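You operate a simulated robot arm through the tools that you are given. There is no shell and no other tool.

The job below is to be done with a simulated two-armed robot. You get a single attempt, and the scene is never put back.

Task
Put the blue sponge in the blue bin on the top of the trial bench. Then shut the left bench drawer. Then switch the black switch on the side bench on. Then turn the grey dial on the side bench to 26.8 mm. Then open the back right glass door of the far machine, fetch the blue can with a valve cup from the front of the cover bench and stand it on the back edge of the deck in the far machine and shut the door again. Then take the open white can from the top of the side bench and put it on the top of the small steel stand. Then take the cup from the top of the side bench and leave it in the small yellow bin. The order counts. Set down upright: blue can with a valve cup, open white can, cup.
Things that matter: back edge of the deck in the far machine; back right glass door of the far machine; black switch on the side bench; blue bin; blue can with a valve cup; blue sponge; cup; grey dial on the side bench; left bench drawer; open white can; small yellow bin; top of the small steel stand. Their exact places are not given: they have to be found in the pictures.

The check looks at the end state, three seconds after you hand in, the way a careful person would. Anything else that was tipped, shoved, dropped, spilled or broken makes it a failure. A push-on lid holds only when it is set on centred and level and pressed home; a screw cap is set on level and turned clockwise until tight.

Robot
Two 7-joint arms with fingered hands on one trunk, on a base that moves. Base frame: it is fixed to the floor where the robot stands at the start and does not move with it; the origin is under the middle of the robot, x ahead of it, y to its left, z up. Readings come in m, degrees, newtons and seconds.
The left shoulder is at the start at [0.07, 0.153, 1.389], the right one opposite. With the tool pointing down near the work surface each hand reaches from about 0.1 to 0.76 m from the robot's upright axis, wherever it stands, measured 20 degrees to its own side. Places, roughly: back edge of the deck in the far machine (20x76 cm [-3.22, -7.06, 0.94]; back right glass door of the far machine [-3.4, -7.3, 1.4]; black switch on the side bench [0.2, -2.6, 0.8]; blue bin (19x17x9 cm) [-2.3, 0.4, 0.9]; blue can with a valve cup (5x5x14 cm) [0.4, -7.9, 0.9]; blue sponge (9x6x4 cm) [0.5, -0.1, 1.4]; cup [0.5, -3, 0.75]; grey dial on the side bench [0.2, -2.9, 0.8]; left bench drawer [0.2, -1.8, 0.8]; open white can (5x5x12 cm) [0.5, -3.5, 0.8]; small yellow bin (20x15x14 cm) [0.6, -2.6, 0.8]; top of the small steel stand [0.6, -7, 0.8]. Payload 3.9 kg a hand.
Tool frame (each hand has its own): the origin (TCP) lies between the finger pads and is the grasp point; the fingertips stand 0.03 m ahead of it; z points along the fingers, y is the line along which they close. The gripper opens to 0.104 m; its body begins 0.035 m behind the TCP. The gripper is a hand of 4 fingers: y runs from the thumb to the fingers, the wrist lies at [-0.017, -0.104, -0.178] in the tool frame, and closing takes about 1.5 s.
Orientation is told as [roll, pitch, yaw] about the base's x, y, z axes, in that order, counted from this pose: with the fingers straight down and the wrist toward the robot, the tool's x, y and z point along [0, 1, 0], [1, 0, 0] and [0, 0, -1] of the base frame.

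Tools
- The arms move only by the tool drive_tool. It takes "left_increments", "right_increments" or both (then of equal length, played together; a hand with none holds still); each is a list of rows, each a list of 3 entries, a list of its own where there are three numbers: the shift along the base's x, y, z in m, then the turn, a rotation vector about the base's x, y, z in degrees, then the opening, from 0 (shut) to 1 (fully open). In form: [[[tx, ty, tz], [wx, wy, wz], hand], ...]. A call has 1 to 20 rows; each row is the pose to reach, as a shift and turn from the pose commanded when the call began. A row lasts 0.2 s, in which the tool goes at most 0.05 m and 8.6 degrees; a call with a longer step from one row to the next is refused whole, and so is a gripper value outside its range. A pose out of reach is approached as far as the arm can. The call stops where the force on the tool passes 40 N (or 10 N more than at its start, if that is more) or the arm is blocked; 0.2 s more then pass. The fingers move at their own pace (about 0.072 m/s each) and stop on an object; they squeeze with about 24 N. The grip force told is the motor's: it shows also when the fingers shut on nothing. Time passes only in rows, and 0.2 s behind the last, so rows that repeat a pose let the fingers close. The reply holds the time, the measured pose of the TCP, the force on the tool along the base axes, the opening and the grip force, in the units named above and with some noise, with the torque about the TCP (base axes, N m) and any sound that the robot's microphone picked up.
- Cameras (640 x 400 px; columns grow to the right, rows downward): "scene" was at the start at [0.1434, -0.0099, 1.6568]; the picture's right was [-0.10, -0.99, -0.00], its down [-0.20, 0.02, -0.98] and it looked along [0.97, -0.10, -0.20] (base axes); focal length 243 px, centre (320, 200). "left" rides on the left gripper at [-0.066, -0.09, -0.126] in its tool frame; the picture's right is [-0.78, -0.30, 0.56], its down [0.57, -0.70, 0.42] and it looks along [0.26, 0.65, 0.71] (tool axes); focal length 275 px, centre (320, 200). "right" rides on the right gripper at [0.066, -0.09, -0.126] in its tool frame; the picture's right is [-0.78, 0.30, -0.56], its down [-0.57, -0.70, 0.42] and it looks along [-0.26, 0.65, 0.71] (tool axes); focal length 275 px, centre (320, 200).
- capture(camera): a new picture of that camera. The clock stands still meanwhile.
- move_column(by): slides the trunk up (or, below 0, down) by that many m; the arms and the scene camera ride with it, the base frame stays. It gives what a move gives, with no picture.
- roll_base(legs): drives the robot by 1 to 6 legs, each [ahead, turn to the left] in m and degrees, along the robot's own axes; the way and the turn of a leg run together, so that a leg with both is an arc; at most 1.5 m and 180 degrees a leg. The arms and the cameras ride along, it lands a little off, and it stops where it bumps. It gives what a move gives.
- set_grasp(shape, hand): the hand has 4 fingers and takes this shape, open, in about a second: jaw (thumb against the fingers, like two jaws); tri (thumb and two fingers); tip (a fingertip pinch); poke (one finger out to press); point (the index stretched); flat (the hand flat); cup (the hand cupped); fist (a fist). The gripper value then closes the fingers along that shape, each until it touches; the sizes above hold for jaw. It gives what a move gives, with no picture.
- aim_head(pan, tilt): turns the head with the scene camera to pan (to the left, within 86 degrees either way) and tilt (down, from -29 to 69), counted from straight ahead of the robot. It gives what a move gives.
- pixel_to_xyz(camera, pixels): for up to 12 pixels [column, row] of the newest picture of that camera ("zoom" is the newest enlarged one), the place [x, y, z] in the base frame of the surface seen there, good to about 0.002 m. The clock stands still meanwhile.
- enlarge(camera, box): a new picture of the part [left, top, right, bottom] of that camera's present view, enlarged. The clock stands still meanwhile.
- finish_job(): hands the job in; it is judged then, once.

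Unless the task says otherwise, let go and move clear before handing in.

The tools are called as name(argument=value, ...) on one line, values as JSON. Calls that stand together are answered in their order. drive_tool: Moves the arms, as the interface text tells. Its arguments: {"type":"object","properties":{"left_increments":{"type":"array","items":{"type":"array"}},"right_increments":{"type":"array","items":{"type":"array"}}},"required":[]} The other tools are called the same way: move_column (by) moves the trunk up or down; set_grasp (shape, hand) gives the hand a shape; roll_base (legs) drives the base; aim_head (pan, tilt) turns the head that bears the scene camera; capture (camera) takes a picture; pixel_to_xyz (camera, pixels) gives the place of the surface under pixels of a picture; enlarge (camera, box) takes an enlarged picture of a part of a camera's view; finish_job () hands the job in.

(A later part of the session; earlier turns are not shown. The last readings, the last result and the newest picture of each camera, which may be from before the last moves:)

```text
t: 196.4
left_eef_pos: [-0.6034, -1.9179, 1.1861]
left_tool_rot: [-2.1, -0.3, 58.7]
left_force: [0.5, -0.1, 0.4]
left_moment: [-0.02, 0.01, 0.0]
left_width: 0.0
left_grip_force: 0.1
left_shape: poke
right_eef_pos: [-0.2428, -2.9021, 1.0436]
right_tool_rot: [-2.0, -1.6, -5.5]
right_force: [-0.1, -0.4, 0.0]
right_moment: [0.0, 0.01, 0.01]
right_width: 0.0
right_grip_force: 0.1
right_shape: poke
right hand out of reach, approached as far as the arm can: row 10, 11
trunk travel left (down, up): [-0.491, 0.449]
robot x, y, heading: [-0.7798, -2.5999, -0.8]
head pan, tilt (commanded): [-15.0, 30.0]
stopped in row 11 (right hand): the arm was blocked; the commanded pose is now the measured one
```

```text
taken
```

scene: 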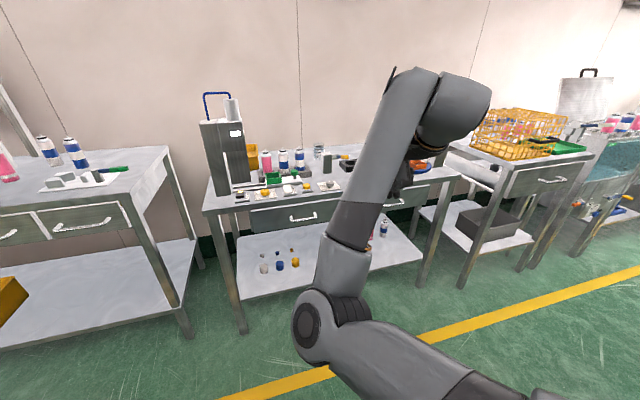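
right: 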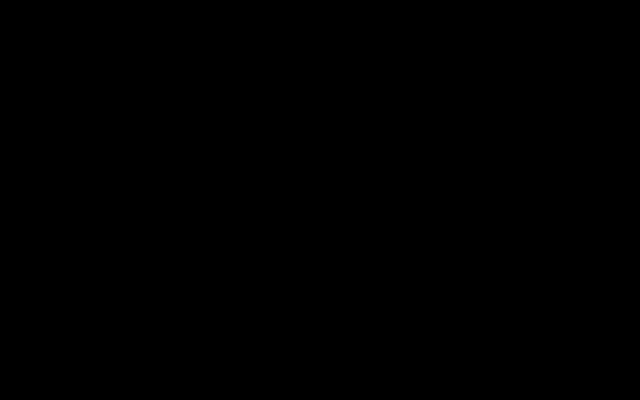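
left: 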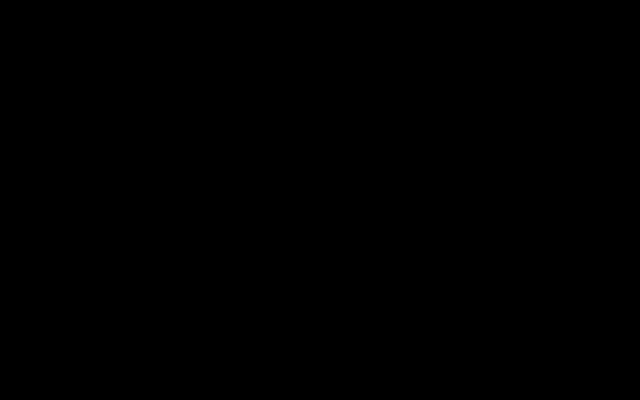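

The wrist is folded hard because the elbow hangs below it. Raising the trunk and reaching down instead should unfold it.

move_column(by=0.35)

drive_tool(right_increments=[[[0, 0, -0.04], [0, 0, 0], 0], [[0, 0, -0.08], [0, 0, 0], 0], [[0, 0, -0.12], [0, 0, 0], 0], [[0, 0, -0.16], [0, 0, 0], 0], [[0, 0, -0.2], [0, 0, 0], 0], [[0, 0, -0.24], [0, 0, 0], 0], [[0, 0, -0.28], [0, 0, 0], 0], [[0, 0, -0.32], [0, 0, 0], 0]])

capture(camera="scene")

capture(camera="right")

```text
t: 199.9
left_eef_pos: [-0.6043, -1.9172, 1.538]
left_tool_rot: [-2.0, -0.3, 58.7]
left_force: [-0.1, -0.7, 1.4]
left_moment: [0.01, -0.02, 0.03]
left_width: 0.0
left_grip_force: 0.0
left_shape: poke
right_eef_pos: [-0.2419, -2.9009, 1.3935]
right_tool_rot: [-2.1, -1.5, -5.5]
right_force: [0.5, 0.2, 0.5]
right_moment: [0.02, -0.02, -0.01]
right_width: 0.0
right_grip_force: 0.1
right_shape: poke
trunk travel left (down, up): [-0.841, 0.099]
robot x, y, heading: [-0.7842, -2.6018, -0.8]
head pan, tilt (commanded): [-15.0, 30.0]
```

```text
t: 201.2
left_eef_pos: [-0.6032, -1.9175, 1.5386]
left_tool_rot: [-2.0, -0.4, 58.6]
left_force: [-1.0, -0.6, -0.9]
left_moment: [0.0, 0.01, -0.01]
left_width: 0.0
left_grip_force: 0.0
left_shape: poke
right_eef_pos: [-0.2369, -2.9547, 1.2135]
right_tool_rot: [-8.4, -4.9, -8.8]
right_force: [-0.4, 0.5, 0.2]
right_moment: [0.01, -0.03, -0.03]
right_width: 0.0
right_grip_force: 0.1
right_shape: poke
trunk travel left (down, up): [-0.841, 0.099]
robot x, y, heading: [-0.7821, -2.6036, -0.6]
head pan, tilt (commanded): [-15.0, 30.0]
stopped in row 6 (right hand): the arm was blocked; the commanded pose is now the measured one
```

```text
taken
```

scene: 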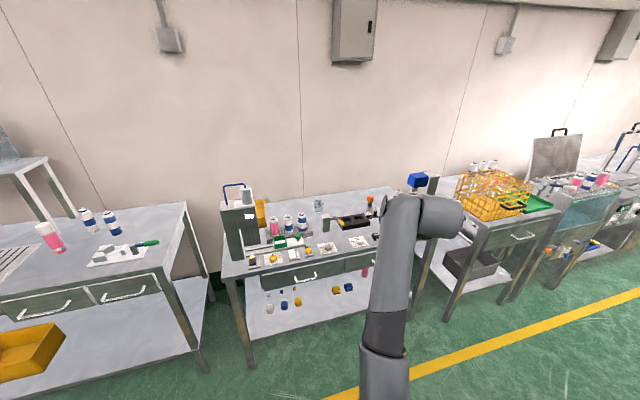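

```text
taken
```

right: 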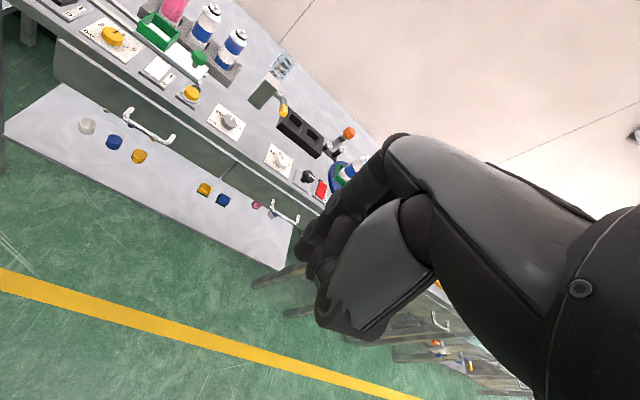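

The hand camera is clear again. The drift suggests it wants to turn outward; I'll yaw the hand −35° and continue down, to see how freely it moves.

drive_tool(right_increments=[[[0, -0.01, 0], [2, 1, -7], 0], [[0, -0.02, 0], [4, 2, -14], 0], [[0, -0.03, 0], [6, 3, -21], 0], [[0, -0.04, 0], [8, 4, -28], 0], [[0, -0.05, 0], [8, 4, -35], 0], [[0, -0.05, -0.03], [8, 4, -35], 0], [[0, -0.05, -0.06], [8, 4, -35], 0], [[0, -0.05, -0.1], [8, 4, -35], 0], [[0, -0.05, -0.14], [8, 4, -35], 0]])

capture(camera="scene")

```text
t: 203.2
left_eef_pos: [-0.6042, -1.9178, 1.5386]
left_tool_rot: [-1.9, -0.3, 58.6]
left_force: [0.0, -0.3, -0.1]
left_moment: [0.0, -0.02, 0.04]
left_width: 0.0002
left_grip_force: 0.0
left_shape: poke
right_eef_pos: [-0.2347, -3.013, 1.0803]
right_tool_rot: [-3.0, 1.0, -44.3]
right_force: [0.0, 0.3, 0.6]
right_moment: [0.01, -0.03, 0.0]
right_width: 0.0
right_grip_force: 0.1
right_shape: poke
trunk travel left (down, up): [-0.841, 0.099]
robot x, y, heading: [-0.7881, -2.6019, -0.5]
head pan, tilt (commanded): [-15.0, 30.0]
```

```text
taken
```

scene: 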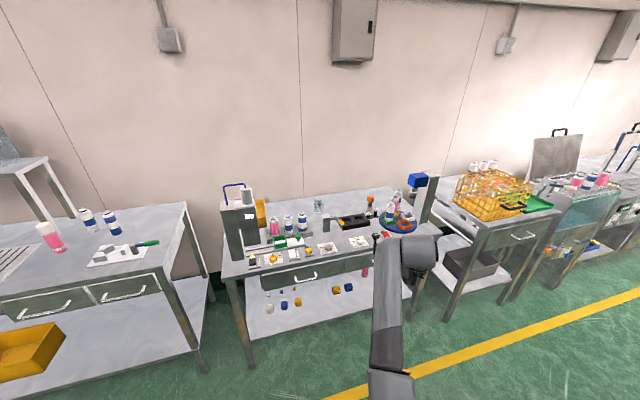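

With the hand yawed outward it moves freely. The dial needs a counter-clockwise (+yaw) turn, so starting near yaw −90 fits this posture. I'll drive back in and view the dial closely.

roll_base(legs=[[0.48, 0]])

aim_head(pan=-28, tilt=50)

set_grasp(hand="right", shape="tri")

capture(camera="scene")

capture(camera="right")

```text
t: 206.1
left_eef_pos: [-0.1209, -1.9232, 1.5378]
left_tool_rot: [-1.9, -0.3, 58.5]
left_force: [-0.1, 0.0, 0.6]
left_moment: [0.04, -0.01, 0.04]
left_width: 0.0
left_grip_force: 0.1
left_shape: poke
right_eef_pos: [0.2452, -3.0228, 1.0775]
right_tool_rot: [-3.5, 1.2, -44.5]
right_force: [0.0, -0.7, 0.1]
right_moment: [-0.02, 0.01, -0.01]
right_width: 0.0
right_grip_force: 0.2
right_shape: poke
trunk travel left (down, up): [-0.841, 0.099]
robot x, y, heading: [-0.3008, -2.6085, -0.7]
head pan, tilt (commanded): [-15.0, 30.0]
```

```text
t: 206.9
left_eef_pos: [-0.1172, -1.9242, 1.5358]
left_tool_rot: [-1.9, -0.3, 58.5]
left_force: [0.2, 1.1, 0.5]
left_moment: [0.04, 0.02, -0.01]
left_width: 0.0003
left_grip_force: 0.1
left_shape: poke
right_eef_pos: [0.2472, -3.0233, 1.0775]
right_tool_rot: [-3.6, 1.1, -44.4]
right_force: [0.3, 0.0, -0.4]
right_moment: [-0.02, 0.01, 0.0]
right_width: 0.0001
right_grip_force: 0.1
right_shape: poke
trunk travel left (down, up): [-0.841, 0.099]
robot x, y, heading: [-0.2995, -2.6056, -0.5]
head pan, tilt (commanded): [-28.0, 50.0]
```

```text
t: 207.8
left_eef_pos: [-0.118, -1.9234, 1.5379]
left_tool_rot: [-2.0, -0.3, 58.6]
left_force: [0.3, 0.0, -0.5]
left_moment: [-0.01, 0.01, 0.01]
left_width: 0.0
left_grip_force: 0.1
left_shape: poke
right_eef_pos: [0.2467, -3.0228, 1.0779]
right_tool_rot: [-3.6, 1.1, -44.5]
right_force: [0.1, -0.2, -0.3]
right_moment: [-0.02, 0.01, -0.01]
right_width: 0.1041
right_grip_force: 0.1
right_shape: tri
trunk travel left (down, up): [-0.841, 0.099]
robot x, y, heading: [-0.2948, -2.6094, -0.8]
head pan, tilt (commanded): [-28.0, 50.0]
```

```text
taken
```

scene: 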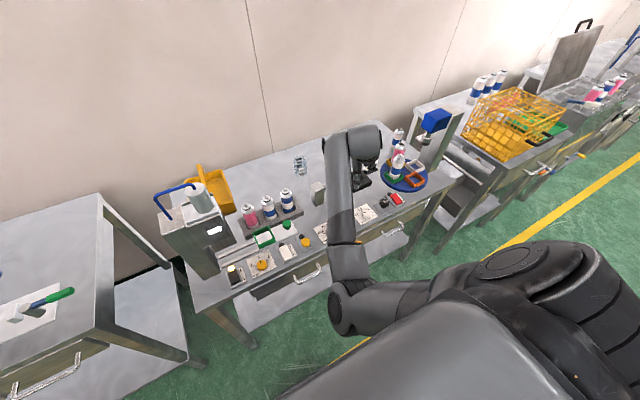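

```text
taken
```

right: 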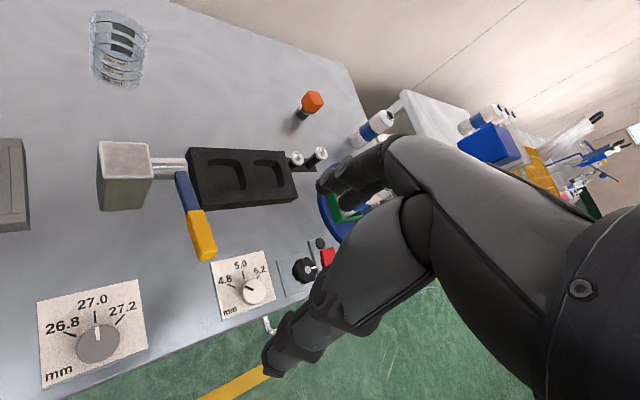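

The dial is seen clearly: ticks for 26.8 on the left, 27.0 ahead, 27.2 right, the pointer at 27.0. I'll enlarge it and measure the angles.

enlarge(camera="right", box=[30, 275, 160, 390])

```text
3.48 times, centred on (95, 332) of right
```

zoom: 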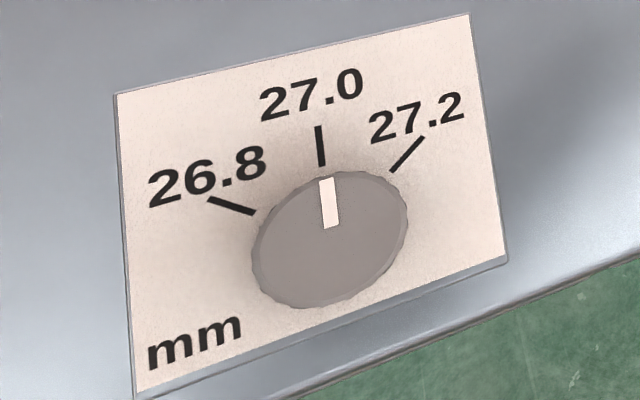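

pixel_to_xyz(camera="zoom", pixels=[[208, 199], [255, 213], [318, 126], [322, 165], [424, 136], [391, 172], [326, 180], [332, 227], [265, 240], [400, 215], [330, 300], [335, 240]])

```text
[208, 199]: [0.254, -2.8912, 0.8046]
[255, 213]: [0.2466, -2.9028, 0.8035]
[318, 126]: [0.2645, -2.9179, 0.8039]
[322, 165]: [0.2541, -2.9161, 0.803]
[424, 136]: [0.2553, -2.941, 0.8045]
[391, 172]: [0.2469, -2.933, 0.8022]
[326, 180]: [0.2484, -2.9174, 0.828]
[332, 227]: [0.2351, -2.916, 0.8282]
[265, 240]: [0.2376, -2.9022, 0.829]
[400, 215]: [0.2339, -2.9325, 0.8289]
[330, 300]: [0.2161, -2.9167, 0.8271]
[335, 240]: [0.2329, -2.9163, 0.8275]
```

I'll measure the plate corners too, so the tick angle can be worked out accurately.

pixel_to_xyz(camera="zoom", pixels=[[122, 100], [464, 20], [502, 254], [140, 382], [125, 230], [484, 130], [290, 60], [320, 325], [150, 110], [440, 35]])

```text
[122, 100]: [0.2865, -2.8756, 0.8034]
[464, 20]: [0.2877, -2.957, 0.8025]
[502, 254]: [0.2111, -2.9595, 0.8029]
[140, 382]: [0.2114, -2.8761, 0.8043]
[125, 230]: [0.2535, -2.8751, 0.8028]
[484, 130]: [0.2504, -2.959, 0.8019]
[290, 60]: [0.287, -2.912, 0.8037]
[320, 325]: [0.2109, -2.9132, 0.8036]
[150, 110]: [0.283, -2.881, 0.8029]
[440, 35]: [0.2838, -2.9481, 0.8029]
```

From the plate geometry the 26.8 tick lies about 50° counter-clockwise of the pointer; the knob axis is at (0.232, −2.917), top z 0.828, plate 0.804. I'll bring the tripod hand over it at yaw −80.

drive_tool(right_increments=[[[-0.002, 0.015, 0], [0.1, -0.53, -5.1], 0.65], [[-0.004, 0.03, 0], [0.2, -1.06, -10.1], 0.65], [[-0.006, 0.045, -0.01], [0.3, -1.6, -15.2], 0.65], [[-0.008, 0.06, -0.02], [0.4, -2.1, -20.3], 0.65], [[-0.01, 0.075, -0.04], [0.5, -2.6, -25.4], 0.65], [[-0.012, 0.09, -0.06], [0.6, -3.2, -30.4], 0.65], [[-0.0144, 0.1055, -0.08], [0.7, -3.7, -35.5], 0.65], [[-0.0144, 0.1055, -0.12], [0.7, -3.7, -35.5], 0.65], [[-0.0144, 0.1055, -0.15], [0.7, -3.7, -35.5], 0.65], [[-0.0144, 0.1055, -0.15], [0.7, -3.7, -35.5], 0.65]])

capture(camera="scene")

capture(camera="right")

```text
t: 208.8
left_eef_pos: [-0.1186, -1.9244, 1.5378]
left_tool_rot: [-2.0, -0.4, 58.4]
left_force: [-0.2, 1.3, 1.2]
left_moment: [0.02, 0.01, 0.02]
left_width: 0.0002
left_grip_force: 0.0
left_shape: poke
right_eef_pos: [0.2437, -3.0423, 1.1089]
right_tool_rot: [-3.1, -8.4, -66.2]
right_force: [0.5, 0.3, 0.0]
right_moment: [0.0, 0.0, -0.01]
right_width: 0.0678
right_grip_force: 0.1
right_shape: tri
trunk travel left (down, up): [-0.841, 0.099]
robot x, y, heading: [-0.2977, -2.6092, -0.7]
head pan, tilt (commanded): [-28.0, 50.0]
stopped in row 4 (right hand): the arm was blocked; the commanded pose is now the measured one
```

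```text
taken
```

scene: 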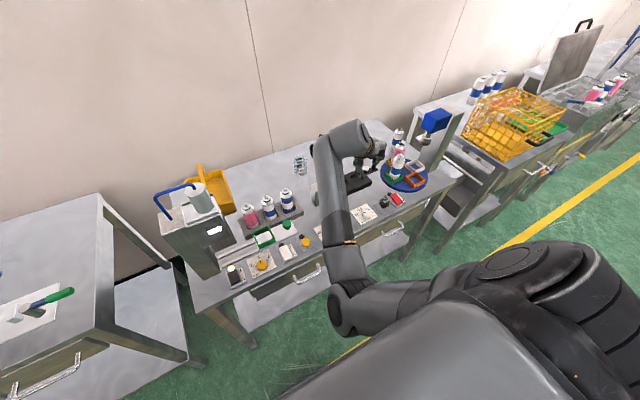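

```text
taken
```

right: 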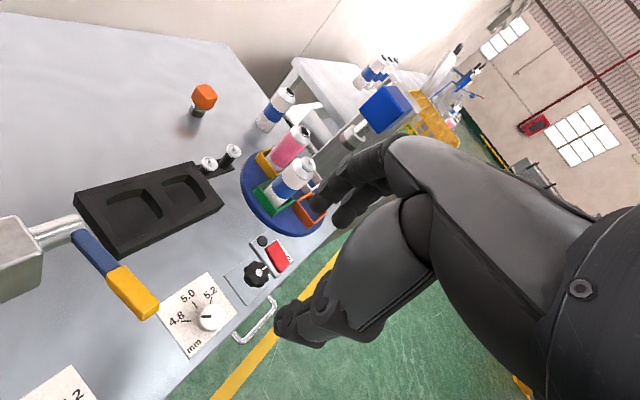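

The arm jammed again with the hand high. The wrist folds too much when it is above the elbow, so I'll go down first (the space below at (0.24, −3.04) is free to z≈0.92), then move sideways at low height.

drive_tool(right_increments=[[[0, 0, -0.03], [0, 0, 0], 0.65], [[0, 0, -0.06], [0, 1, 3], 0.65], [[0, 0, -0.09], [0.5, 3, 5], 0.65], [[0, 0, -0.12], [1, 5, 7], 0.65], [[0, 0, -0.15], [1, 7, 8], 0.65], [[0, 0, -0.16], [1, 8, 8], 0.65]])

capture(camera="right")

capture(camera="scene")

```text
t: 210.2
left_eef_pos: [-0.1186, -1.9237, 1.5383]
left_tool_rot: [-2.0, -0.3, 58.5]
left_force: [1.0, -0.1, -0.3]
left_moment: [0.03, 0.05, -0.01]
left_width: 0.0
left_grip_force: 0.1
left_shape: poke
right_eef_pos: [0.2405, -3.0385, 0.9443]
right_tool_rot: [-9.7, -3.5, -57.3]
right_force: [-0.5, 0.6, -0.3]
right_moment: [0.0, -0.03, -0.01]
right_width: 0.0677
right_grip_force: 0.0
right_shape: tri
trunk travel left (down, up): [-0.841, 0.099]
robot x, y, heading: [-0.2988, -2.6061, -0.9]
head pan, tilt (commanded): [-28.0, 50.0]
```

```text
taken
```

right: 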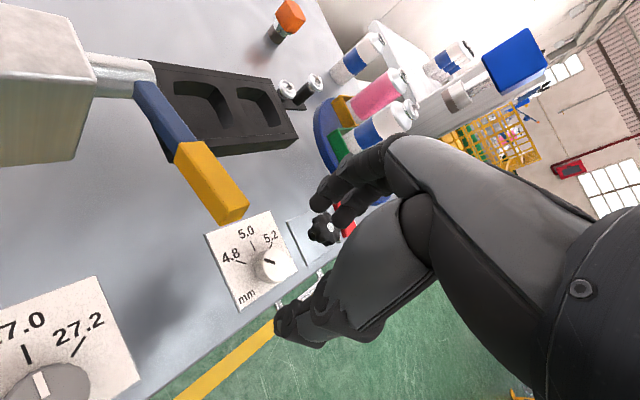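

```text
taken
```

scene: 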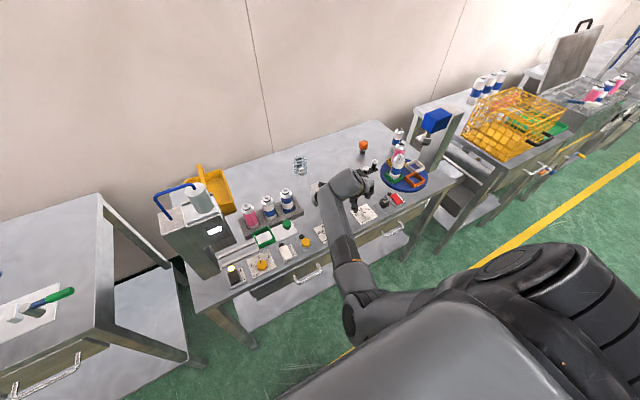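

It moves again at low height. I'll measure the nearby handle and block, since the hand must pass close to them.

pixel_to_xyz(camera="right", pixels=[[232, 212], [190, 150], [150, 90], [125, 75], [60, 60], [70, 150], [40, 390], [325, 228], [225, 110], [200, 160]])

pixel_to_xyz(camera="scene", pixels=[[345, 185], [335, 200], [340, 240], [350, 290], [345, 320], [318, 190], [360, 200]])

```text
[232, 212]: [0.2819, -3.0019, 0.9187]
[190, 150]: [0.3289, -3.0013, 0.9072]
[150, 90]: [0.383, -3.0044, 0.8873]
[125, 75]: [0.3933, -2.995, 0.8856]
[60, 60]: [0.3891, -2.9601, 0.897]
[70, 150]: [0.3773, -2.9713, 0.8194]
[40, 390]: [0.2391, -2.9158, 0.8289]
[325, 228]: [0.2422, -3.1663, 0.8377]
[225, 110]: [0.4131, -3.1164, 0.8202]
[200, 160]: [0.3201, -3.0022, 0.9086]
```

```text
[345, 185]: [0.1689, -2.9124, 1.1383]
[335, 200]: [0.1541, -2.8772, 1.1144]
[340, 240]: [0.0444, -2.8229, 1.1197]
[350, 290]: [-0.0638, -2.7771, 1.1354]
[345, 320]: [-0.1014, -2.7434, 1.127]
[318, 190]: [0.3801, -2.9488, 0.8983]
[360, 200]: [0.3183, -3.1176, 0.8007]
```

The lever handle's tip is at (0.28, −3.0, 0.92), near the fingers. I'll rise slightly, draw back, pass it, and settle above the dial with the hand levelled.

drive_tool(right_increments=[[[-0.02, 0, 0.02], [0, 0, 0], 0.65], [[-0.03, 0.01, 0.045], [1, -1, 0], 0.65], [[-0.03, 0.04, 0.045], [2, -2, 0], 0.65], [[-0.03, 0.07, 0.045], [4, -3, 0], 0.65], [[-0.025, 0.1, 0.045], [6, -4.5, 0], 0.65], [[-0.015, 0.121, 0.035], [8, -6, 0], 0.65], [[-0.008, 0.121, 0.0], [8, -6, 0], 0.65], [[-0.008, 0.121, -0.035], [8, -6, 0], 0.65], [[-0.008, 0.121, -0.035], [8, -6, 0], 0.65]])

capture(camera="right")

capture(camera="scene")

```text
t: 211.1
left_eef_pos: [-0.1183, -1.9244, 1.5371]
left_tool_rot: [-2.0, -0.3, 58.5]
left_force: [-1.0, 0.4, -0.4]
left_moment: [0.03, -0.01, 0.04]
left_width: 0.0001
left_grip_force: 0.0
left_shape: poke
right_eef_pos: [0.2112, -3.0603, 1.03]
right_tool_rot: [-9.7, -10.8, -59.4]
right_force: [0.6, 0.0, -0.6]
right_moment: [-0.02, -0.01, 0.02]
right_width: 0.0676
right_grip_force: 0.0
right_shape: tri
trunk travel left (down, up): [-0.841, 0.099]
robot x, y, heading: [-0.2981, -2.6113, -0.5]
head pan, tilt (commanded): [-28.0, 50.0]
stopped in row 4 (right hand): the arm was blocked; the commanded pose is now the measured one
```

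```text
taken
```

right: 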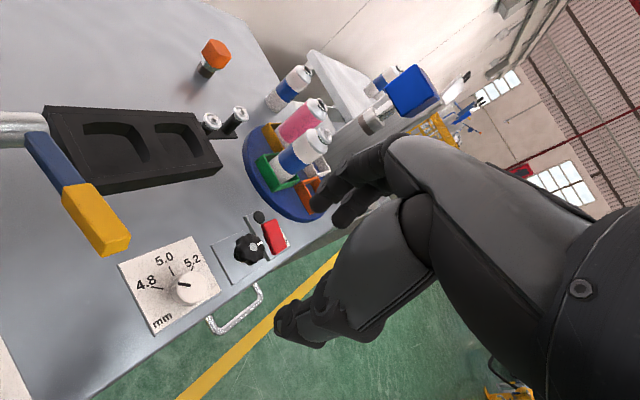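

```text
taken
```

scene: 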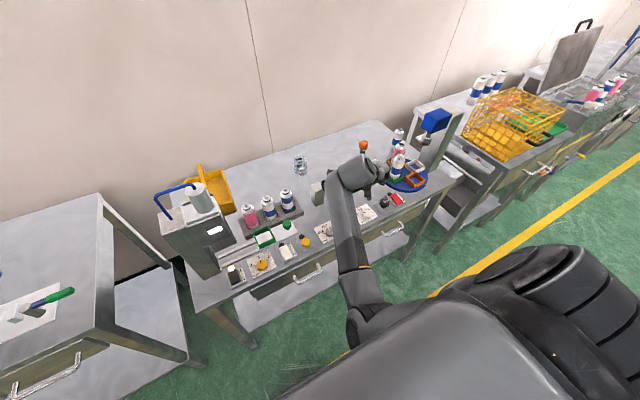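

The hand keeps jamming when moved left while high. I'll back off, set the comfortable low posture in free space in front of the bench, and then roll in over the dial.

roll_base(legs=[[-0.36, 0]])

drive_tool(right_increments=[[[0, 0, -0.04], [0, 0, 0], 0.65], [[0, 0, -0.08], [1, 1, 3], 0.65], [[0, 0, -0.11], [3, 2, 6], 0.65], [[0, 0.0, -0.13], [5, 2, 9], 0.65], [[0, 0.01, -0.14], [7, 2, 13], 0.65], [[0, 0.03, -0.14], [9, 2, 17], 0.65], [[0, 0.06, -0.14], [10, 2, 22], 0.65], [[0, 0.09, -0.14], [11, 2, 27], 0.65], [[0, 0.11, -0.14], [11, 2, 30], 0.65]])

capture(camera="scene")

```text
t: 213.4
left_eef_pos: [-0.4617, -1.9188, 1.5367]
left_tool_rot: [-1.9, -0.2, 58.1]
left_force: [-0.8, -0.3, 0.1]
left_moment: [0.03, 0.02, -0.01]
left_width: 0.0002
left_grip_force: 0.0
left_shape: poke
right_eef_pos: [-0.1375, -3.0593, 1.0294]
right_tool_rot: [-9.8, -10.7, -59.7]
right_force: [-0.6, 0.3, -0.2]
right_moment: [0.01, 0.05, 0.0]
right_width: 0.0678
right_grip_force: 0.1
right_shape: tri
trunk travel left (down, up): [-0.841, 0.099]
robot x, y, heading: [-0.648, -2.6007, -1.3]
head pan, tilt (commanded): [-28.0, 50.0]
```

```text
t: 215.6
left_eef_pos: [-0.4645, -1.9193, 1.5379]
left_tool_rot: [-2.0, -0.2, 58.0]
left_force: [0.3, -0.3, 0.1]
left_moment: [0.01, 0.01, 0.0]
left_width: 0.0001
left_grip_force: 0.0
left_shape: poke
right_eef_pos: [-0.1354, -2.9833, 0.9039]
right_tool_rot: [-6.4, -4.1, -30.2]
right_force: [0.2, 0.3, 0.1]
right_moment: [-0.01, -0.02, 0.02]
right_width: 0.0676
right_grip_force: 0.0
right_shape: tri
trunk travel left (down, up): [-0.841, 0.099]
robot x, y, heading: [-0.6477, -2.6065, -1.1]
head pan, tilt (commanded): [-28.0, 50.0]
stopped in row 9 (right hand): the arm was blocked; the commanded pose is now the measured one
```

```text
taken
```

scene: 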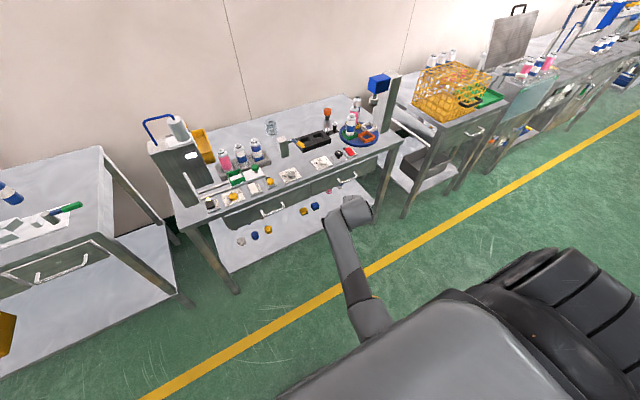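

The upper arm seems to be pressed against its inward limit. I'll measure the elbow and forearm to plan a proper re-posturing.

pixel_to_xyz(camera="scene", pixels=[[340, 215], [345, 245], [353, 280], [368, 315], [350, 310], [385, 315], [358, 200], [372, 340]])

aim_head(pan=-20, tilt=69)

capture(camera="scene")

```text
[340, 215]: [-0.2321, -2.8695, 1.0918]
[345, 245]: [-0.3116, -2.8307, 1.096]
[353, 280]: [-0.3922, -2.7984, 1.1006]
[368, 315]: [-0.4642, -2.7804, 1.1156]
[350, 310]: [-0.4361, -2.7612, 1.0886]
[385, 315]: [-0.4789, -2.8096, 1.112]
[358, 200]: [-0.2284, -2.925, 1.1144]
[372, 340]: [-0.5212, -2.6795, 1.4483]
```

```text
t: 216.4
left_eef_pos: [-0.4637, -1.9187, 1.5384]
left_tool_rot: [-2.0, -0.3, 58.0]
left_force: [-0.8, -0.8, -0.3]
left_moment: [0.0, 0.01, 0.0]
left_width: 0.0
left_grip_force: 0.0
left_shape: poke
right_eef_pos: [-0.1363, -2.9814, 0.9038]
right_tool_rot: [-6.4, -4.1, -30.4]
right_force: [0.4, -0.9, -0.1]
right_moment: [0.04, 0.04, 0.02]
right_width: 0.0678
right_grip_force: 0.1
right_shape: tri
trunk travel left (down, up): [-0.841, 0.099]
robot x, y, heading: [-0.6472, -2.5991, -1.2]
head pan, tilt (commanded): [-20.0, 68.8]
```

```text
taken
```

scene: 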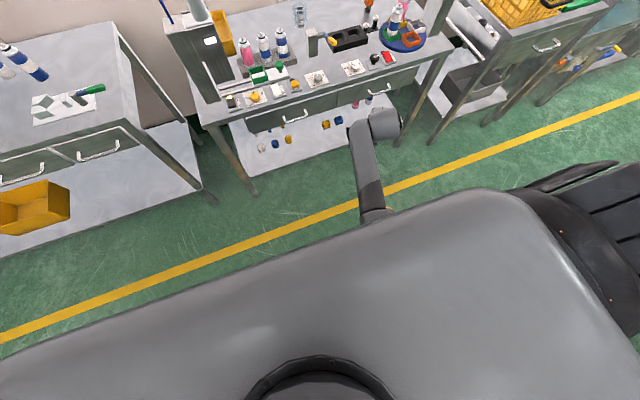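

The upper arm hangs straight below the shoulder and the forearm is level, so the trouble is the wrist itself, wound up near its limits after passing through its straight pose. I'll straighten the hand along the forearm first, in free space.

drive_tool(right_increments=[[[0.0117, -0.005, 0.022], [-2.57, -6.54, 1.18], 0.65], [[0.0235, -0.01, 0.0445], [-5.1, -13.1, 2.36], 0.65], [[0.035, -0.015, 0.067], [-7.7, -19.6, 3.5], 0.65], [[0.047, -0.02, 0.089], [-10.3, -26.2, 4.7], 0.65], [[0.059, -0.026, 0.111], [-12.8, -32.7, 5.9], 0.65], [[0.07, -0.031, 0.133], [-15.4, -39.2, 7.1], 0.65], [[0.082, -0.036, 0.156], [-18, -45.8, 8.2], 0.65], [[0.094, -0.041, 0.178], [-20.5, -52.3, 9.4], 0.65]])

aim_head(pan=-28, tilt=50)

capture(camera="scene")

```text
t: 218.2
left_eef_pos: [-0.4635, -1.9186, 1.5368]
left_tool_rot: [-1.9, -0.3, 58.0]
left_force: [-0.4, 1.0, -0.4]
left_moment: [0.01, -0.03, 0.02]
left_width: 0.0
left_grip_force: 0.0
left_shape: poke
right_eef_pos: [-0.0486, -3.0409, 1.0813]
right_tool_rot: [-5.0, -59.9, -20.0]
right_force: [0.2, -0.7, 0.3]
right_moment: [-0.01, 0.01, 0.0]
right_width: 0.0676
right_grip_force: 0.0
right_shape: tri
trunk travel left (down, up): [-0.841, 0.099]
robot x, y, heading: [-0.647, -2.603, -1.2]
head pan, tilt (commanded): [-20.0, 68.8]
```

```text
t: 219.1
left_eef_pos: [-0.4641, -1.9198, 1.5386]
left_tool_rot: [-2.0, -0.3, 58.2]
left_force: [-1.1, -0.5, 0.1]
left_moment: [-0.01, -0.03, 0.01]
left_width: 0.0
left_grip_force: 0.1
left_shape: poke
right_eef_pos: [-0.046, -3.0395, 1.0834]
right_tool_rot: [-4.8, -60.1, -20.3]
right_force: [-0.7, -0.5, 0.3]
right_moment: [-0.02, 0.0, 0.03]
right_width: 0.0679
right_grip_force: 0.2
right_shape: tri
trunk travel left (down, up): [-0.841, 0.099]
robot x, y, heading: [-0.647, -2.6011, -1.1]
head pan, tilt (commanded): [-28.0, 50.0]
```

```text
taken
```

scene: 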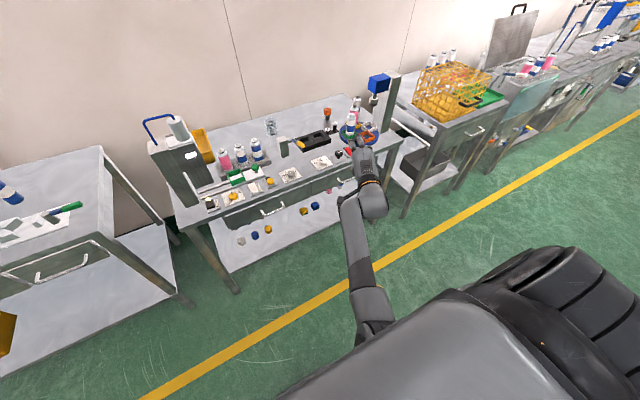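

The hand is now in line with the forearm. I'll test which way the wrist is wound by rolling it +40° about the forearm axis.

drive_tool(right_increments=[[[0, 0, 0], [7.3, -3.3, 0], 0.65], [[0, 0, 0], [14.6, -6.5, 0], 0.65], [[0, 0, 0], [21.9, -9.8, 0], 0.65], [[0, 0, 0], [29.2, -13, 0], 0.65], [[0, 0, 0], [36.6, -16.3, 0], 0.65]])

capture(camera="scene")

```text
t: 220.4
left_eef_pos: [-0.463, -1.9187, 1.5371]
left_tool_rot: [-2.0, -0.4, 58.2]
left_force: [0.4, -0.1, -0.9]
left_moment: [0.03, -0.01, 0.02]
left_width: 0.0
left_grip_force: 0.1
left_shape: poke
right_eef_pos: [-0.0499, -3.0543, 1.09]
right_tool_rot: [56.2, -45.6, -70.7]
right_force: [-0.2, 0.4, -0.2]
right_moment: [0.02, 0.0, 0.02]
right_width: 0.0677
right_grip_force: 0.1
right_shape: tri
trunk travel left (down, up): [-0.841, 0.099]
robot x, y, heading: [-0.645, -2.5985, -1.1]
head pan, tilt (commanded): [-28.0, 50.0]
stopped in row 5 (right hand): the arm was blocked; the commanded pose is now the measured one
```

```text
taken
```

scene: 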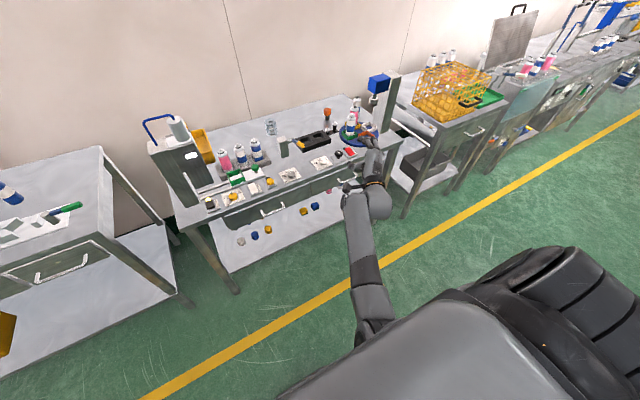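

It blocked after about 38°, so the wrist is wound in that direction. I'll unwind it the other way, about the forearm axis.

drive_tool(right_increments=[[[0, 0.002, 0], [-7.3, 3.3, 0], 0.65], [[0.0, 0.004, -0.001], [-14.6, 6.5, 0], 0.65], [[0.001, 0.006, -0.002], [-21.9, 9.8, 0], 0.65], [[0.002, 0.008, -0.003], [-29.2, 13, 0], 0.65], [[0.003, 0.01, -0.004], [-36.6, 16.3, 0], 0.65], [[0.004, 0.012, -0.005], [-43.9, 19.5, 0], 0.65], [[0.004, 0.014, -0.006], [-51.2, 22.8, 0], 0.65], [[0.004, 0.014, -0.007], [-58.5, 26, 0], 0.65], [[0.004, 0.014, -0.007], [-65.8, 29.3, 0], 0.65], [[0.004, 0.014, -0.007], [-73.1, 32.6, 0], 0.65], [[0.004, 0.014, -0.007], [-80.4, 35.8, 0], 0.65], [[0.004, 0.014, -0.007], [-87.7, 39.1, 0], 0.65], [[0.004, 0.014, -0.007], [-95, 42.3, 0], 0.65], [[0.004, 0.014, -0.007], [-102.4, 45.6, 0], 0.65], [[0.004, 0.014, -0.007], [-109.7, 48.8, 0], 0.65], [[0.004, 0.014, -0.007], [-117, 52.1, 0], 0.65], [[0.004, 0.014, -0.007], [-124.3, 55.4, 0], 0.65], [[0.004, 0.014, -0.007], [-131.6, 58.6, 0], 0.65], [[0.004, 0.014, -0.007], [-138.9, 61.9, 0], 0.65], [[0.004, 0.014, -0.007], [-146.2, 65.1, 0], 0.65]])

capture(camera="scene")

```text
t: 224.7
left_eef_pos: [-0.4632, -1.919, 1.537]
left_tool_rot: [-2.0, -0.3, 58.1]
left_force: [1.1, 0.9, -0.6]
left_moment: [0.02, 0.02, 0.01]
left_width: 0.0
left_grip_force: 0.0
left_shape: poke
right_eef_pos: [-0.0471, -3.0396, 1.0807]
right_tool_rot: [-108.1, 29.6, 32.3]
right_force: [0.5, -0.4, 0.1]
right_moment: [-0.02, 0.03, -0.01]
right_width: 0.0679
right_grip_force: 0.0
right_shape: tri
trunk travel left (down, up): [-0.841, 0.099]
robot x, y, heading: [-0.6474, -2.6069, -1.3]
head pan, tilt (commanded): [-28.0, 50.0]
```

```text
taken
```

scene: 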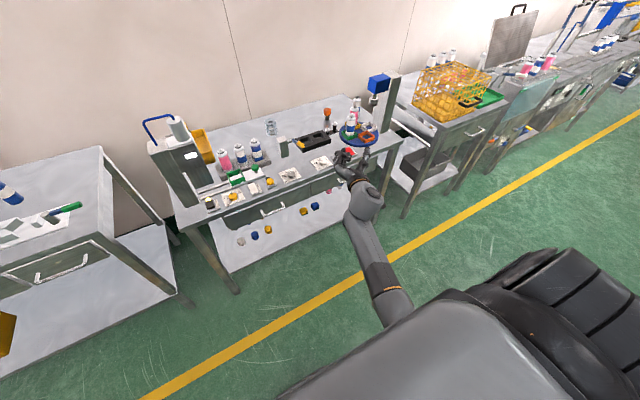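

It unwound freely by 160°, and the elbow moved outward. I'll measure the forearm's new direction and continue the same way.

pixel_to_xyz(camera="scene", pixels=[[362, 225], [372, 250], [382, 275], [395, 300], [362, 200], [370, 185], [345, 165]])

```text
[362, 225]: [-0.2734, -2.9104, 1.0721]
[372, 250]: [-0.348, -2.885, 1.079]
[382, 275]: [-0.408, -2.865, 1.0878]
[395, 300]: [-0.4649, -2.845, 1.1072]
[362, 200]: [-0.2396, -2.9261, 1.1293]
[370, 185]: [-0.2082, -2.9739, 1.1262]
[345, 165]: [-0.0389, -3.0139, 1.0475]
```

The forearm still lines up with the hand. Continuing the unwinding roll.

drive_tool(right_increments=[[[0, 0, 0], [-7.3, 3.3, 0], 0.65], [[0, 0, 0], [-14.6, 6.5, 0], 0.65], [[0, 0, 0], [-21.9, 9.8, 0], 0.65], [[0, 0, 0], [-29.2, 13, 0], 0.65], [[0, 0, 0], [-36.6, 16.3, 0], 0.65], [[0, 0, 0], [-43.9, 19.5, 0], 0.65], [[0, 0, 0], [-51.2, 22.8, 0], 0.65], [[0, 0, 0], [-58.5, 26, 0], 0.65], [[0, 0, 0], [-65.8, 29.3, 0], 0.65], [[0, 0, 0], [-73.1, 32.6, 0], 0.65], [[0, 0, 0], [-80.4, 35.8, 0], 0.65], [[0, 0, 0], [-87.7, 39.1, 0], 0.65], [[0, 0, 0], [-95, 42.3, 0], 0.65], [[0, 0, 0], [-102.4, 45.6, 0], 0.65], [[0, 0, 0], [-109.7, 48.8, 0], 0.65], [[0, 0, 0], [-117, 52.1, 0], 0.65]])

capture(camera="scene")

```text
t: 228.1
left_eef_pos: [-0.4645, -1.9197, 1.5379]
left_tool_rot: [-2.0, -0.3, 58.1]
left_force: [0.0, 1.1, -0.2]
left_moment: [0.04, 0.0, -0.01]
left_width: 0.0
left_grip_force: 0.1
left_shape: poke
right_eef_pos: [-0.0463, -3.0396, 1.082]
right_tool_rot: [98.7, 15.2, -84.0]
right_force: [-0.1, 0.1, 0.5]
right_moment: [0.04, 0.01, -0.01]
right_width: 0.0676
right_grip_force: 0.1
right_shape: tri
trunk travel left (down, up): [-0.841, 0.099]
robot x, y, heading: [-0.6488, -2.6051, -0.9]
head pan, tilt (commanded): [-28.0, 50.0]
```

```text
taken
```

scene: 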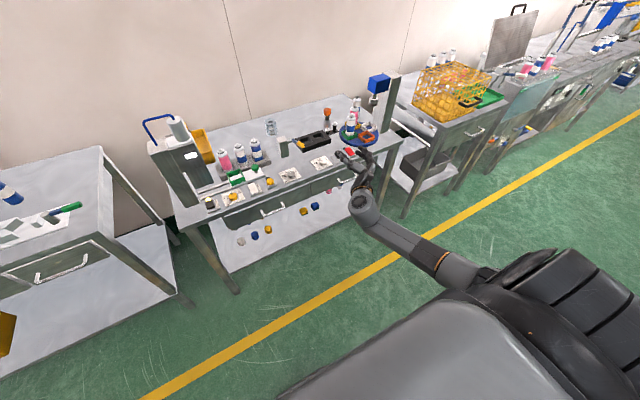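

The elbow is now well out to the right, as at the start. I'll fold the hand down from here (it will come out near yaw −90).

drive_tool(right_increments=[[[-0.0128, -0.0006, -0.0158], [-0.5, 8.2, 0], 0.65], [[-0.0257, -0.0012, -0.0317], [-1.1, 16.4, 0], 0.65], [[-0.0385, -0.0019, -0.0475], [-1.6, 24.5, 0], 0.65], [[-0.0513, -0.0025, -0.0633], [-2.1, 32.7, 0], 0.65], [[-0.0642, -0.0031, -0.0792], [-2.7, 40.9, 0], 0.65], [[-0.077, -0.0037, -0.095], [-3.2, 49.1, 0], 0.65], [[-0.0898, -0.0044, -0.1108], [-3.7, 57.3, 0], 0.65], [[-0.1027, -0.005, -0.1267], [-4.3, 65.5, 0], 0.65], [[-0.1155, -0.0056, -0.1425], [-4.8, 73.6, 0], 0.65], [[-0.1283, -0.0062, -0.1583], [-5.3, 81.8, 0], 0.65], [[-0.1412, -0.0069, -0.1742], [-5.9, 90, 0], 0.65], [[-0.154, -0.0075, -0.19], [-6.4, 98.2, 0], 0.65]])

capture(camera="scene")

```text
t: 230.7
left_eef_pos: [-0.4649, -1.92, 1.538]
left_tool_rot: [-2.0, -0.3, 58.0]
left_force: [0.7, 0.1, 0.8]
left_moment: [0.0, 0.01, 0.01]
left_width: 0.0002
left_grip_force: 0.2
left_shape: poke
right_eef_pos: [-0.1962, -3.0386, 0.9068]
right_tool_rot: [8.4, 2.0, -101.9]
right_force: [-0.1, 0.3, -0.3]
right_moment: [0.03, 0.01, -0.01]
right_width: 0.0676
right_grip_force: 0.1
right_shape: tri
right hand out of reach, approached as far as the arm can: row 11, 12
trunk travel left (down, up): [-0.841, 0.099]
robot x, y, heading: [-0.6487, -2.6028, -1.0]
head pan, tilt (commanded): [-28.0, 50.0]
```

```text
taken
```

scene: 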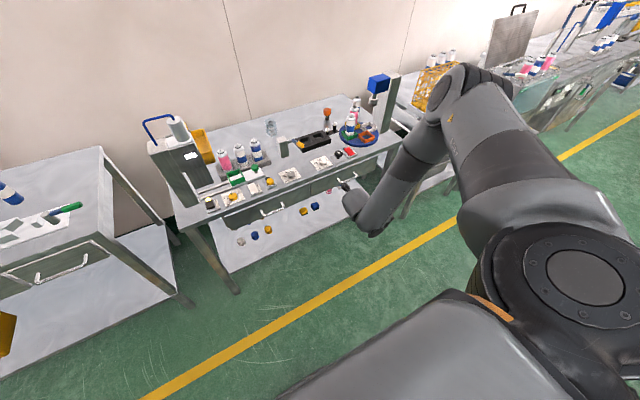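

Now the elbow is high with the hand down at yaw −102. I'll turn the yaw back gradually toward 0 and see how the arm settles.

drive_tool(right_increments=[[[0, 0, 0], [-1, -1, 8], 0.65], [[0, 0, 0], [-2, -2, 16], 0.65], [[0, 0, 0], [-3, -3, 24], 0.65], [[0, 0, 0], [-4, -4, 32], 0.65], [[0, 0, 0], [-4, -5, 40], 0.65], [[0, 0, 0], [-4, -6, 48], 0.65], [[0, 0, 0], [-4, -7, 56], 0.65], [[0, 0, 0], [-4, -7, 64], 0.65], [[0, 0, 0], [-4, -7, 72], 0.65], [[0, 0, 0], [-4, -7, 80], 0.65]])

capture(camera="scene")

```text
t: 232.8
left_eef_pos: [-0.4633, -1.9191, 1.5376]
left_tool_rot: [-2.0, -0.4, 58.2]
left_force: [-0.2, 0.5, 0.8]
left_moment: [0.05, 0.04, 0.0]
left_width: 0.0001
left_grip_force: 0.2
left_shape: poke
right_eef_pos: [-0.1959, -3.0387, 0.9086]
right_tool_rot: [12.4, -4.1, -21.7]
right_force: [-0.2, 0.2, 0.2]
right_moment: [-0.01, 0.04, 0.0]
right_width: 0.0679
right_grip_force: 0.1
right_shape: tri
right hand out of reach, approached as far as the arm can: row 3, 4, 5, 6, 7
trunk travel left (down, up): [-0.841, 0.099]
robot x, y, heading: [-0.6491, -2.6012, -1.3]
head pan, tilt (commanded): [-28.0, 50.0]
```

```text
taken
```

scene: 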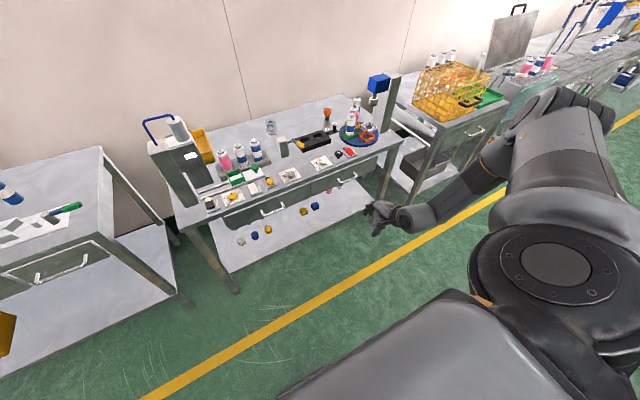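

The arm is back to a healthy posture with the elbow out to the right. I'll level the hand at yaw about +10.

drive_tool(right_increments=[[[0, 0, 0], [-2.4, 1.1, 6.3], 0.65], [[0, 0, 0], [-4.8, 2.2, 12.7], 0.65], [[0, 0, 0], [-7.1, 3.2, 19], 0.65], [[0, 0, 0], [-9.5, 4.3, 25.4], 0.65], [[0, 0, 0], [-11.9, 5.4, 31.7], 0.65]])

capture(camera="scene")

capture(camera="right")

```text
t: 234.1
left_eef_pos: [-0.4643, -1.9196, 1.5369]
left_tool_rot: [-2.0, -0.4, 58.1]
left_force: [-0.3, 0.1, 0.1]
left_moment: [-0.02, -0.03, -0.04]
left_width: 0.0
left_grip_force: 0.1
left_shape: poke
right_eef_pos: [-0.1955, -3.0406, 0.9085]
right_tool_rot: [0.0, 0.0, 10.6]
right_force: [-0.1, -0.1, -1.3]
right_moment: [-0.02, -0.01, -0.02]
right_width: 0.0677
right_grip_force: 0.1
right_shape: tri
trunk travel left (down, up): [-0.841, 0.099]
robot x, y, heading: [-0.6463, -2.6007, -1.2]
head pan, tilt (commanded): [-28.0, 50.0]
```

```text
taken
```

scene: 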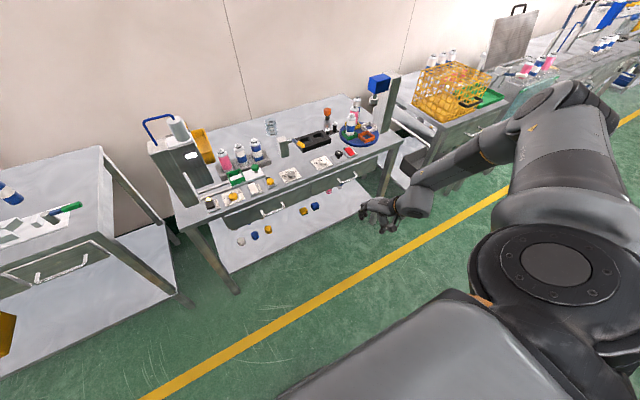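

```text
taken
```

right: 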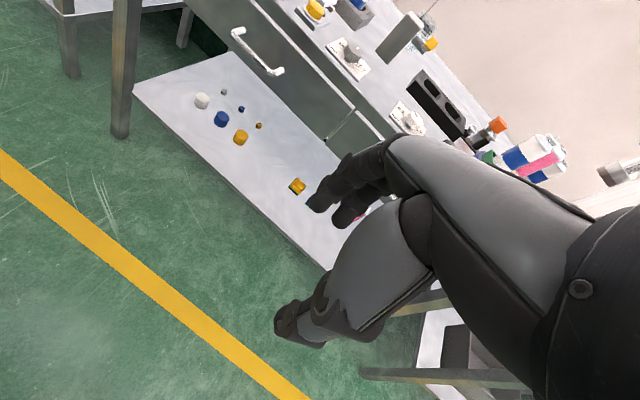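

The hand is level at yaw 10.6. I'll measure where the raised elbow is, so that it does not hit the next bench when I drive in.

pixel_to_xyz(camera="scene", pixels=[[560, 100], [590, 95], [605, 115], [530, 120], [480, 150], [430, 180], [415, 205], [470, 95], [385, 85], [440, 70]])

```text
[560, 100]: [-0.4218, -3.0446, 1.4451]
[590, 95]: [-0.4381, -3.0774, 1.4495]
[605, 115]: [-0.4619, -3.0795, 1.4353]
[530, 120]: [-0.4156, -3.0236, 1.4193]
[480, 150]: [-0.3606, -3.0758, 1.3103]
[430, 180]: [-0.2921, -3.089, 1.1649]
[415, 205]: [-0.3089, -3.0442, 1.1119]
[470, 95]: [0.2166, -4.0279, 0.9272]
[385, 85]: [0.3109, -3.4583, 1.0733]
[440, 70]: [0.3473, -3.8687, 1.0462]
```

The elbow rides high at shoulder level, above everything, with the forearm coming down: a good posture. I'll raise the hand a little and roll in.

drive_tool(right_increments=[[[0, 0.02, 0.03], [0, 0, 0], 0.65], [[0, 0.05, 0.06], [0, 0, 0], 0.65], [[0, 0.08, 0.06], [0, 0, 0], 0.65], [[0, 0.11, 0.06], [0, 0, 0], 0.65]])

roll_base(legs=[[0, 1.2], [0.34, 0]])

capture(camera="scene")

capture(camera="right")

```text
t: 235.1
left_eef_pos: [-0.4618, -1.9177, 1.5367]
left_tool_rot: [-1.9, -0.2, 58.1]
left_force: [0.0, -0.8, 0.6]
left_moment: [-0.03, 0.02, -0.02]
left_width: 0.0
left_grip_force: 0.1
left_shape: poke
right_eef_pos: [-0.1974, -2.9239, 0.9676]
right_tool_rot: [0.0, 0.0, 10.6]
right_force: [0.3, 0.2, -0.3]
right_moment: [0.05, 0.02, -0.02]
right_width: 0.0678
right_grip_force: 0.1
right_shape: tri
trunk travel left (down, up): [-0.841, 0.099]
robot x, y, heading: [-0.6479, -2.6025, -1.1]
head pan, tilt (commanded): [-28.0, 50.0]
```

```text
t: 237.6
left_eef_pos: [-0.1425, -1.9155, 1.5374]
left_tool_rot: [-2.0, -0.4, 59.1]
left_force: [-0.1, 0.1, 0.2]
left_moment: [0.01, -0.02, 0.01]
left_width: 0.0
left_grip_force: 0.0
left_shape: poke
right_eef_pos: [0.1421, -2.9171, 0.9687]
right_tool_rot: [0.1, -0.2, 11.7]
right_force: [0.2, -0.2, -0.4]
right_moment: [0.0, -0.04, -0.01]
right_width: 0.0679
right_grip_force: 0.1
right_shape: tri
trunk travel left (down, up): [-0.841, 0.099]
robot x, y, heading: [-0.3064, -2.5991, -0.1]
head pan, tilt (commanded): [-28.0, 50.0]
```

```text
taken
```

scene: 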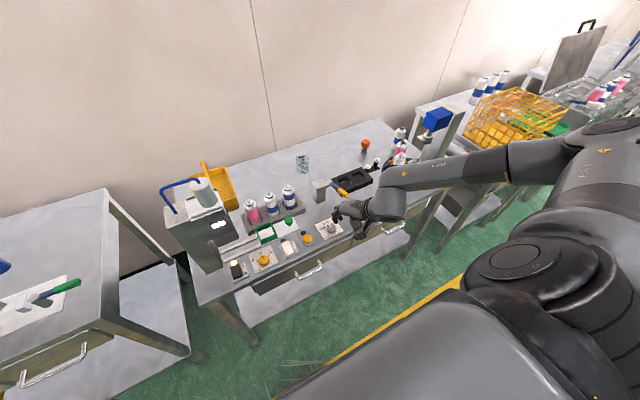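

```text
taken
```

right: 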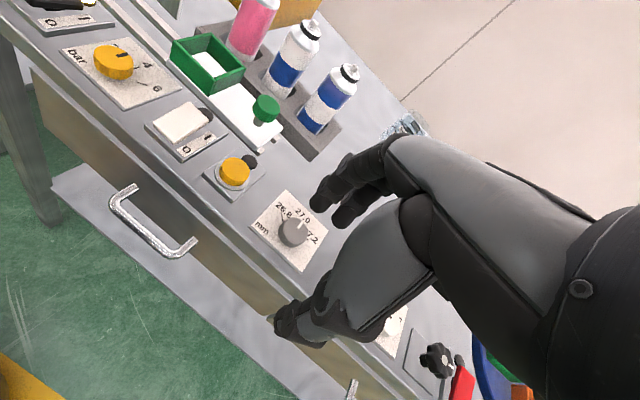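

The hand is over the bench at the dial's y. I'll move forward 9 cm, lower around the knob and check before closing.

drive_tool(right_increments=[[[0.03, 0, 0], [0, 0, 0], 0.65], [[0.06, 0, 0], [0, 0, 0], 0.65], [[0.0902, 0, 0], [0, 0, 0], 0.65], [[0.0902, 0, -0.03], [0, 0, 0], 0.65], [[0.0902, 0, -0.06], [0, 0, 0], 0.65], [[0.0902, 0, -0.09], [0, 0, 0], 0.65], [[0.0902, 0, -0.11], [0, 0, 0], 0.65], [[0.0902, 0, -0.122], [0, 0, 0], 0.65], [[0.0902, 0, -0.126], [0, 0, 0], 0.65], [[0.0902, 0, -0.126], [0, 0, 0], 0.65]])

capture(camera="right")

enlarge(camera="scene", box=[280, 160, 420, 280])

```text
t: 239.8
left_eef_pos: [-0.1401, -1.9163, 1.5376]
left_tool_rot: [-2.1, -0.2, 59.2]
left_force: [0.2, -0.4, -0.2]
left_moment: [-0.03, 0.02, 0.01]
left_width: 0.0
left_grip_force: 0.0
left_shape: poke
right_eef_pos: [0.2338, -2.9171, 0.8431]
right_tool_rot: [0.0, -0.1, 11.7]
right_force: [0.0, -0.1, -0.2]
right_moment: [-0.01, 0.03, -0.02]
right_width: 0.0677
right_grip_force: 0.1
right_shape: tri
trunk travel left (down, up): [-0.841, 0.099]
robot x, y, heading: [-0.3092, -2.6022, 0.2]
head pan, tilt (commanded): [-28.0, 50.0]
```

```text
taken
```

right: 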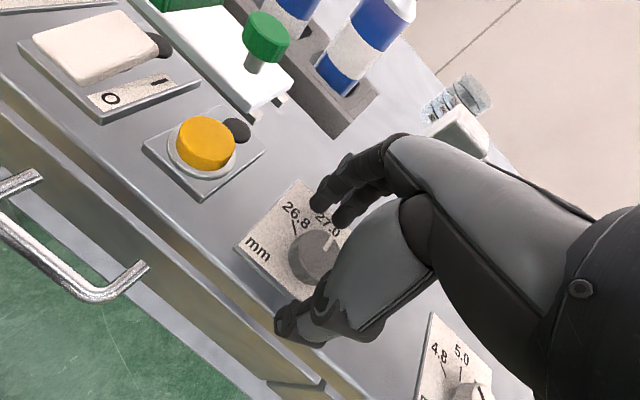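

```text
3.33 times, centred on (350, 220) of scene
```

zoom: 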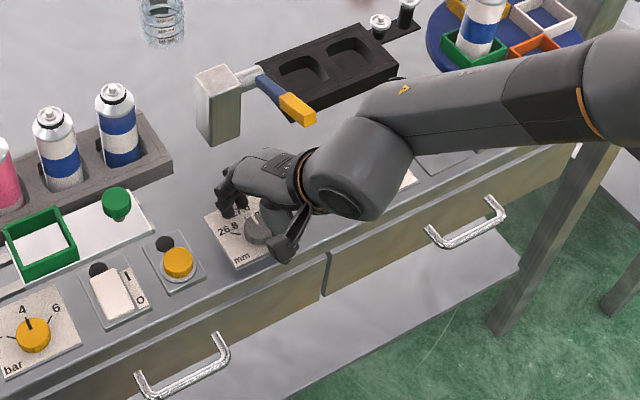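

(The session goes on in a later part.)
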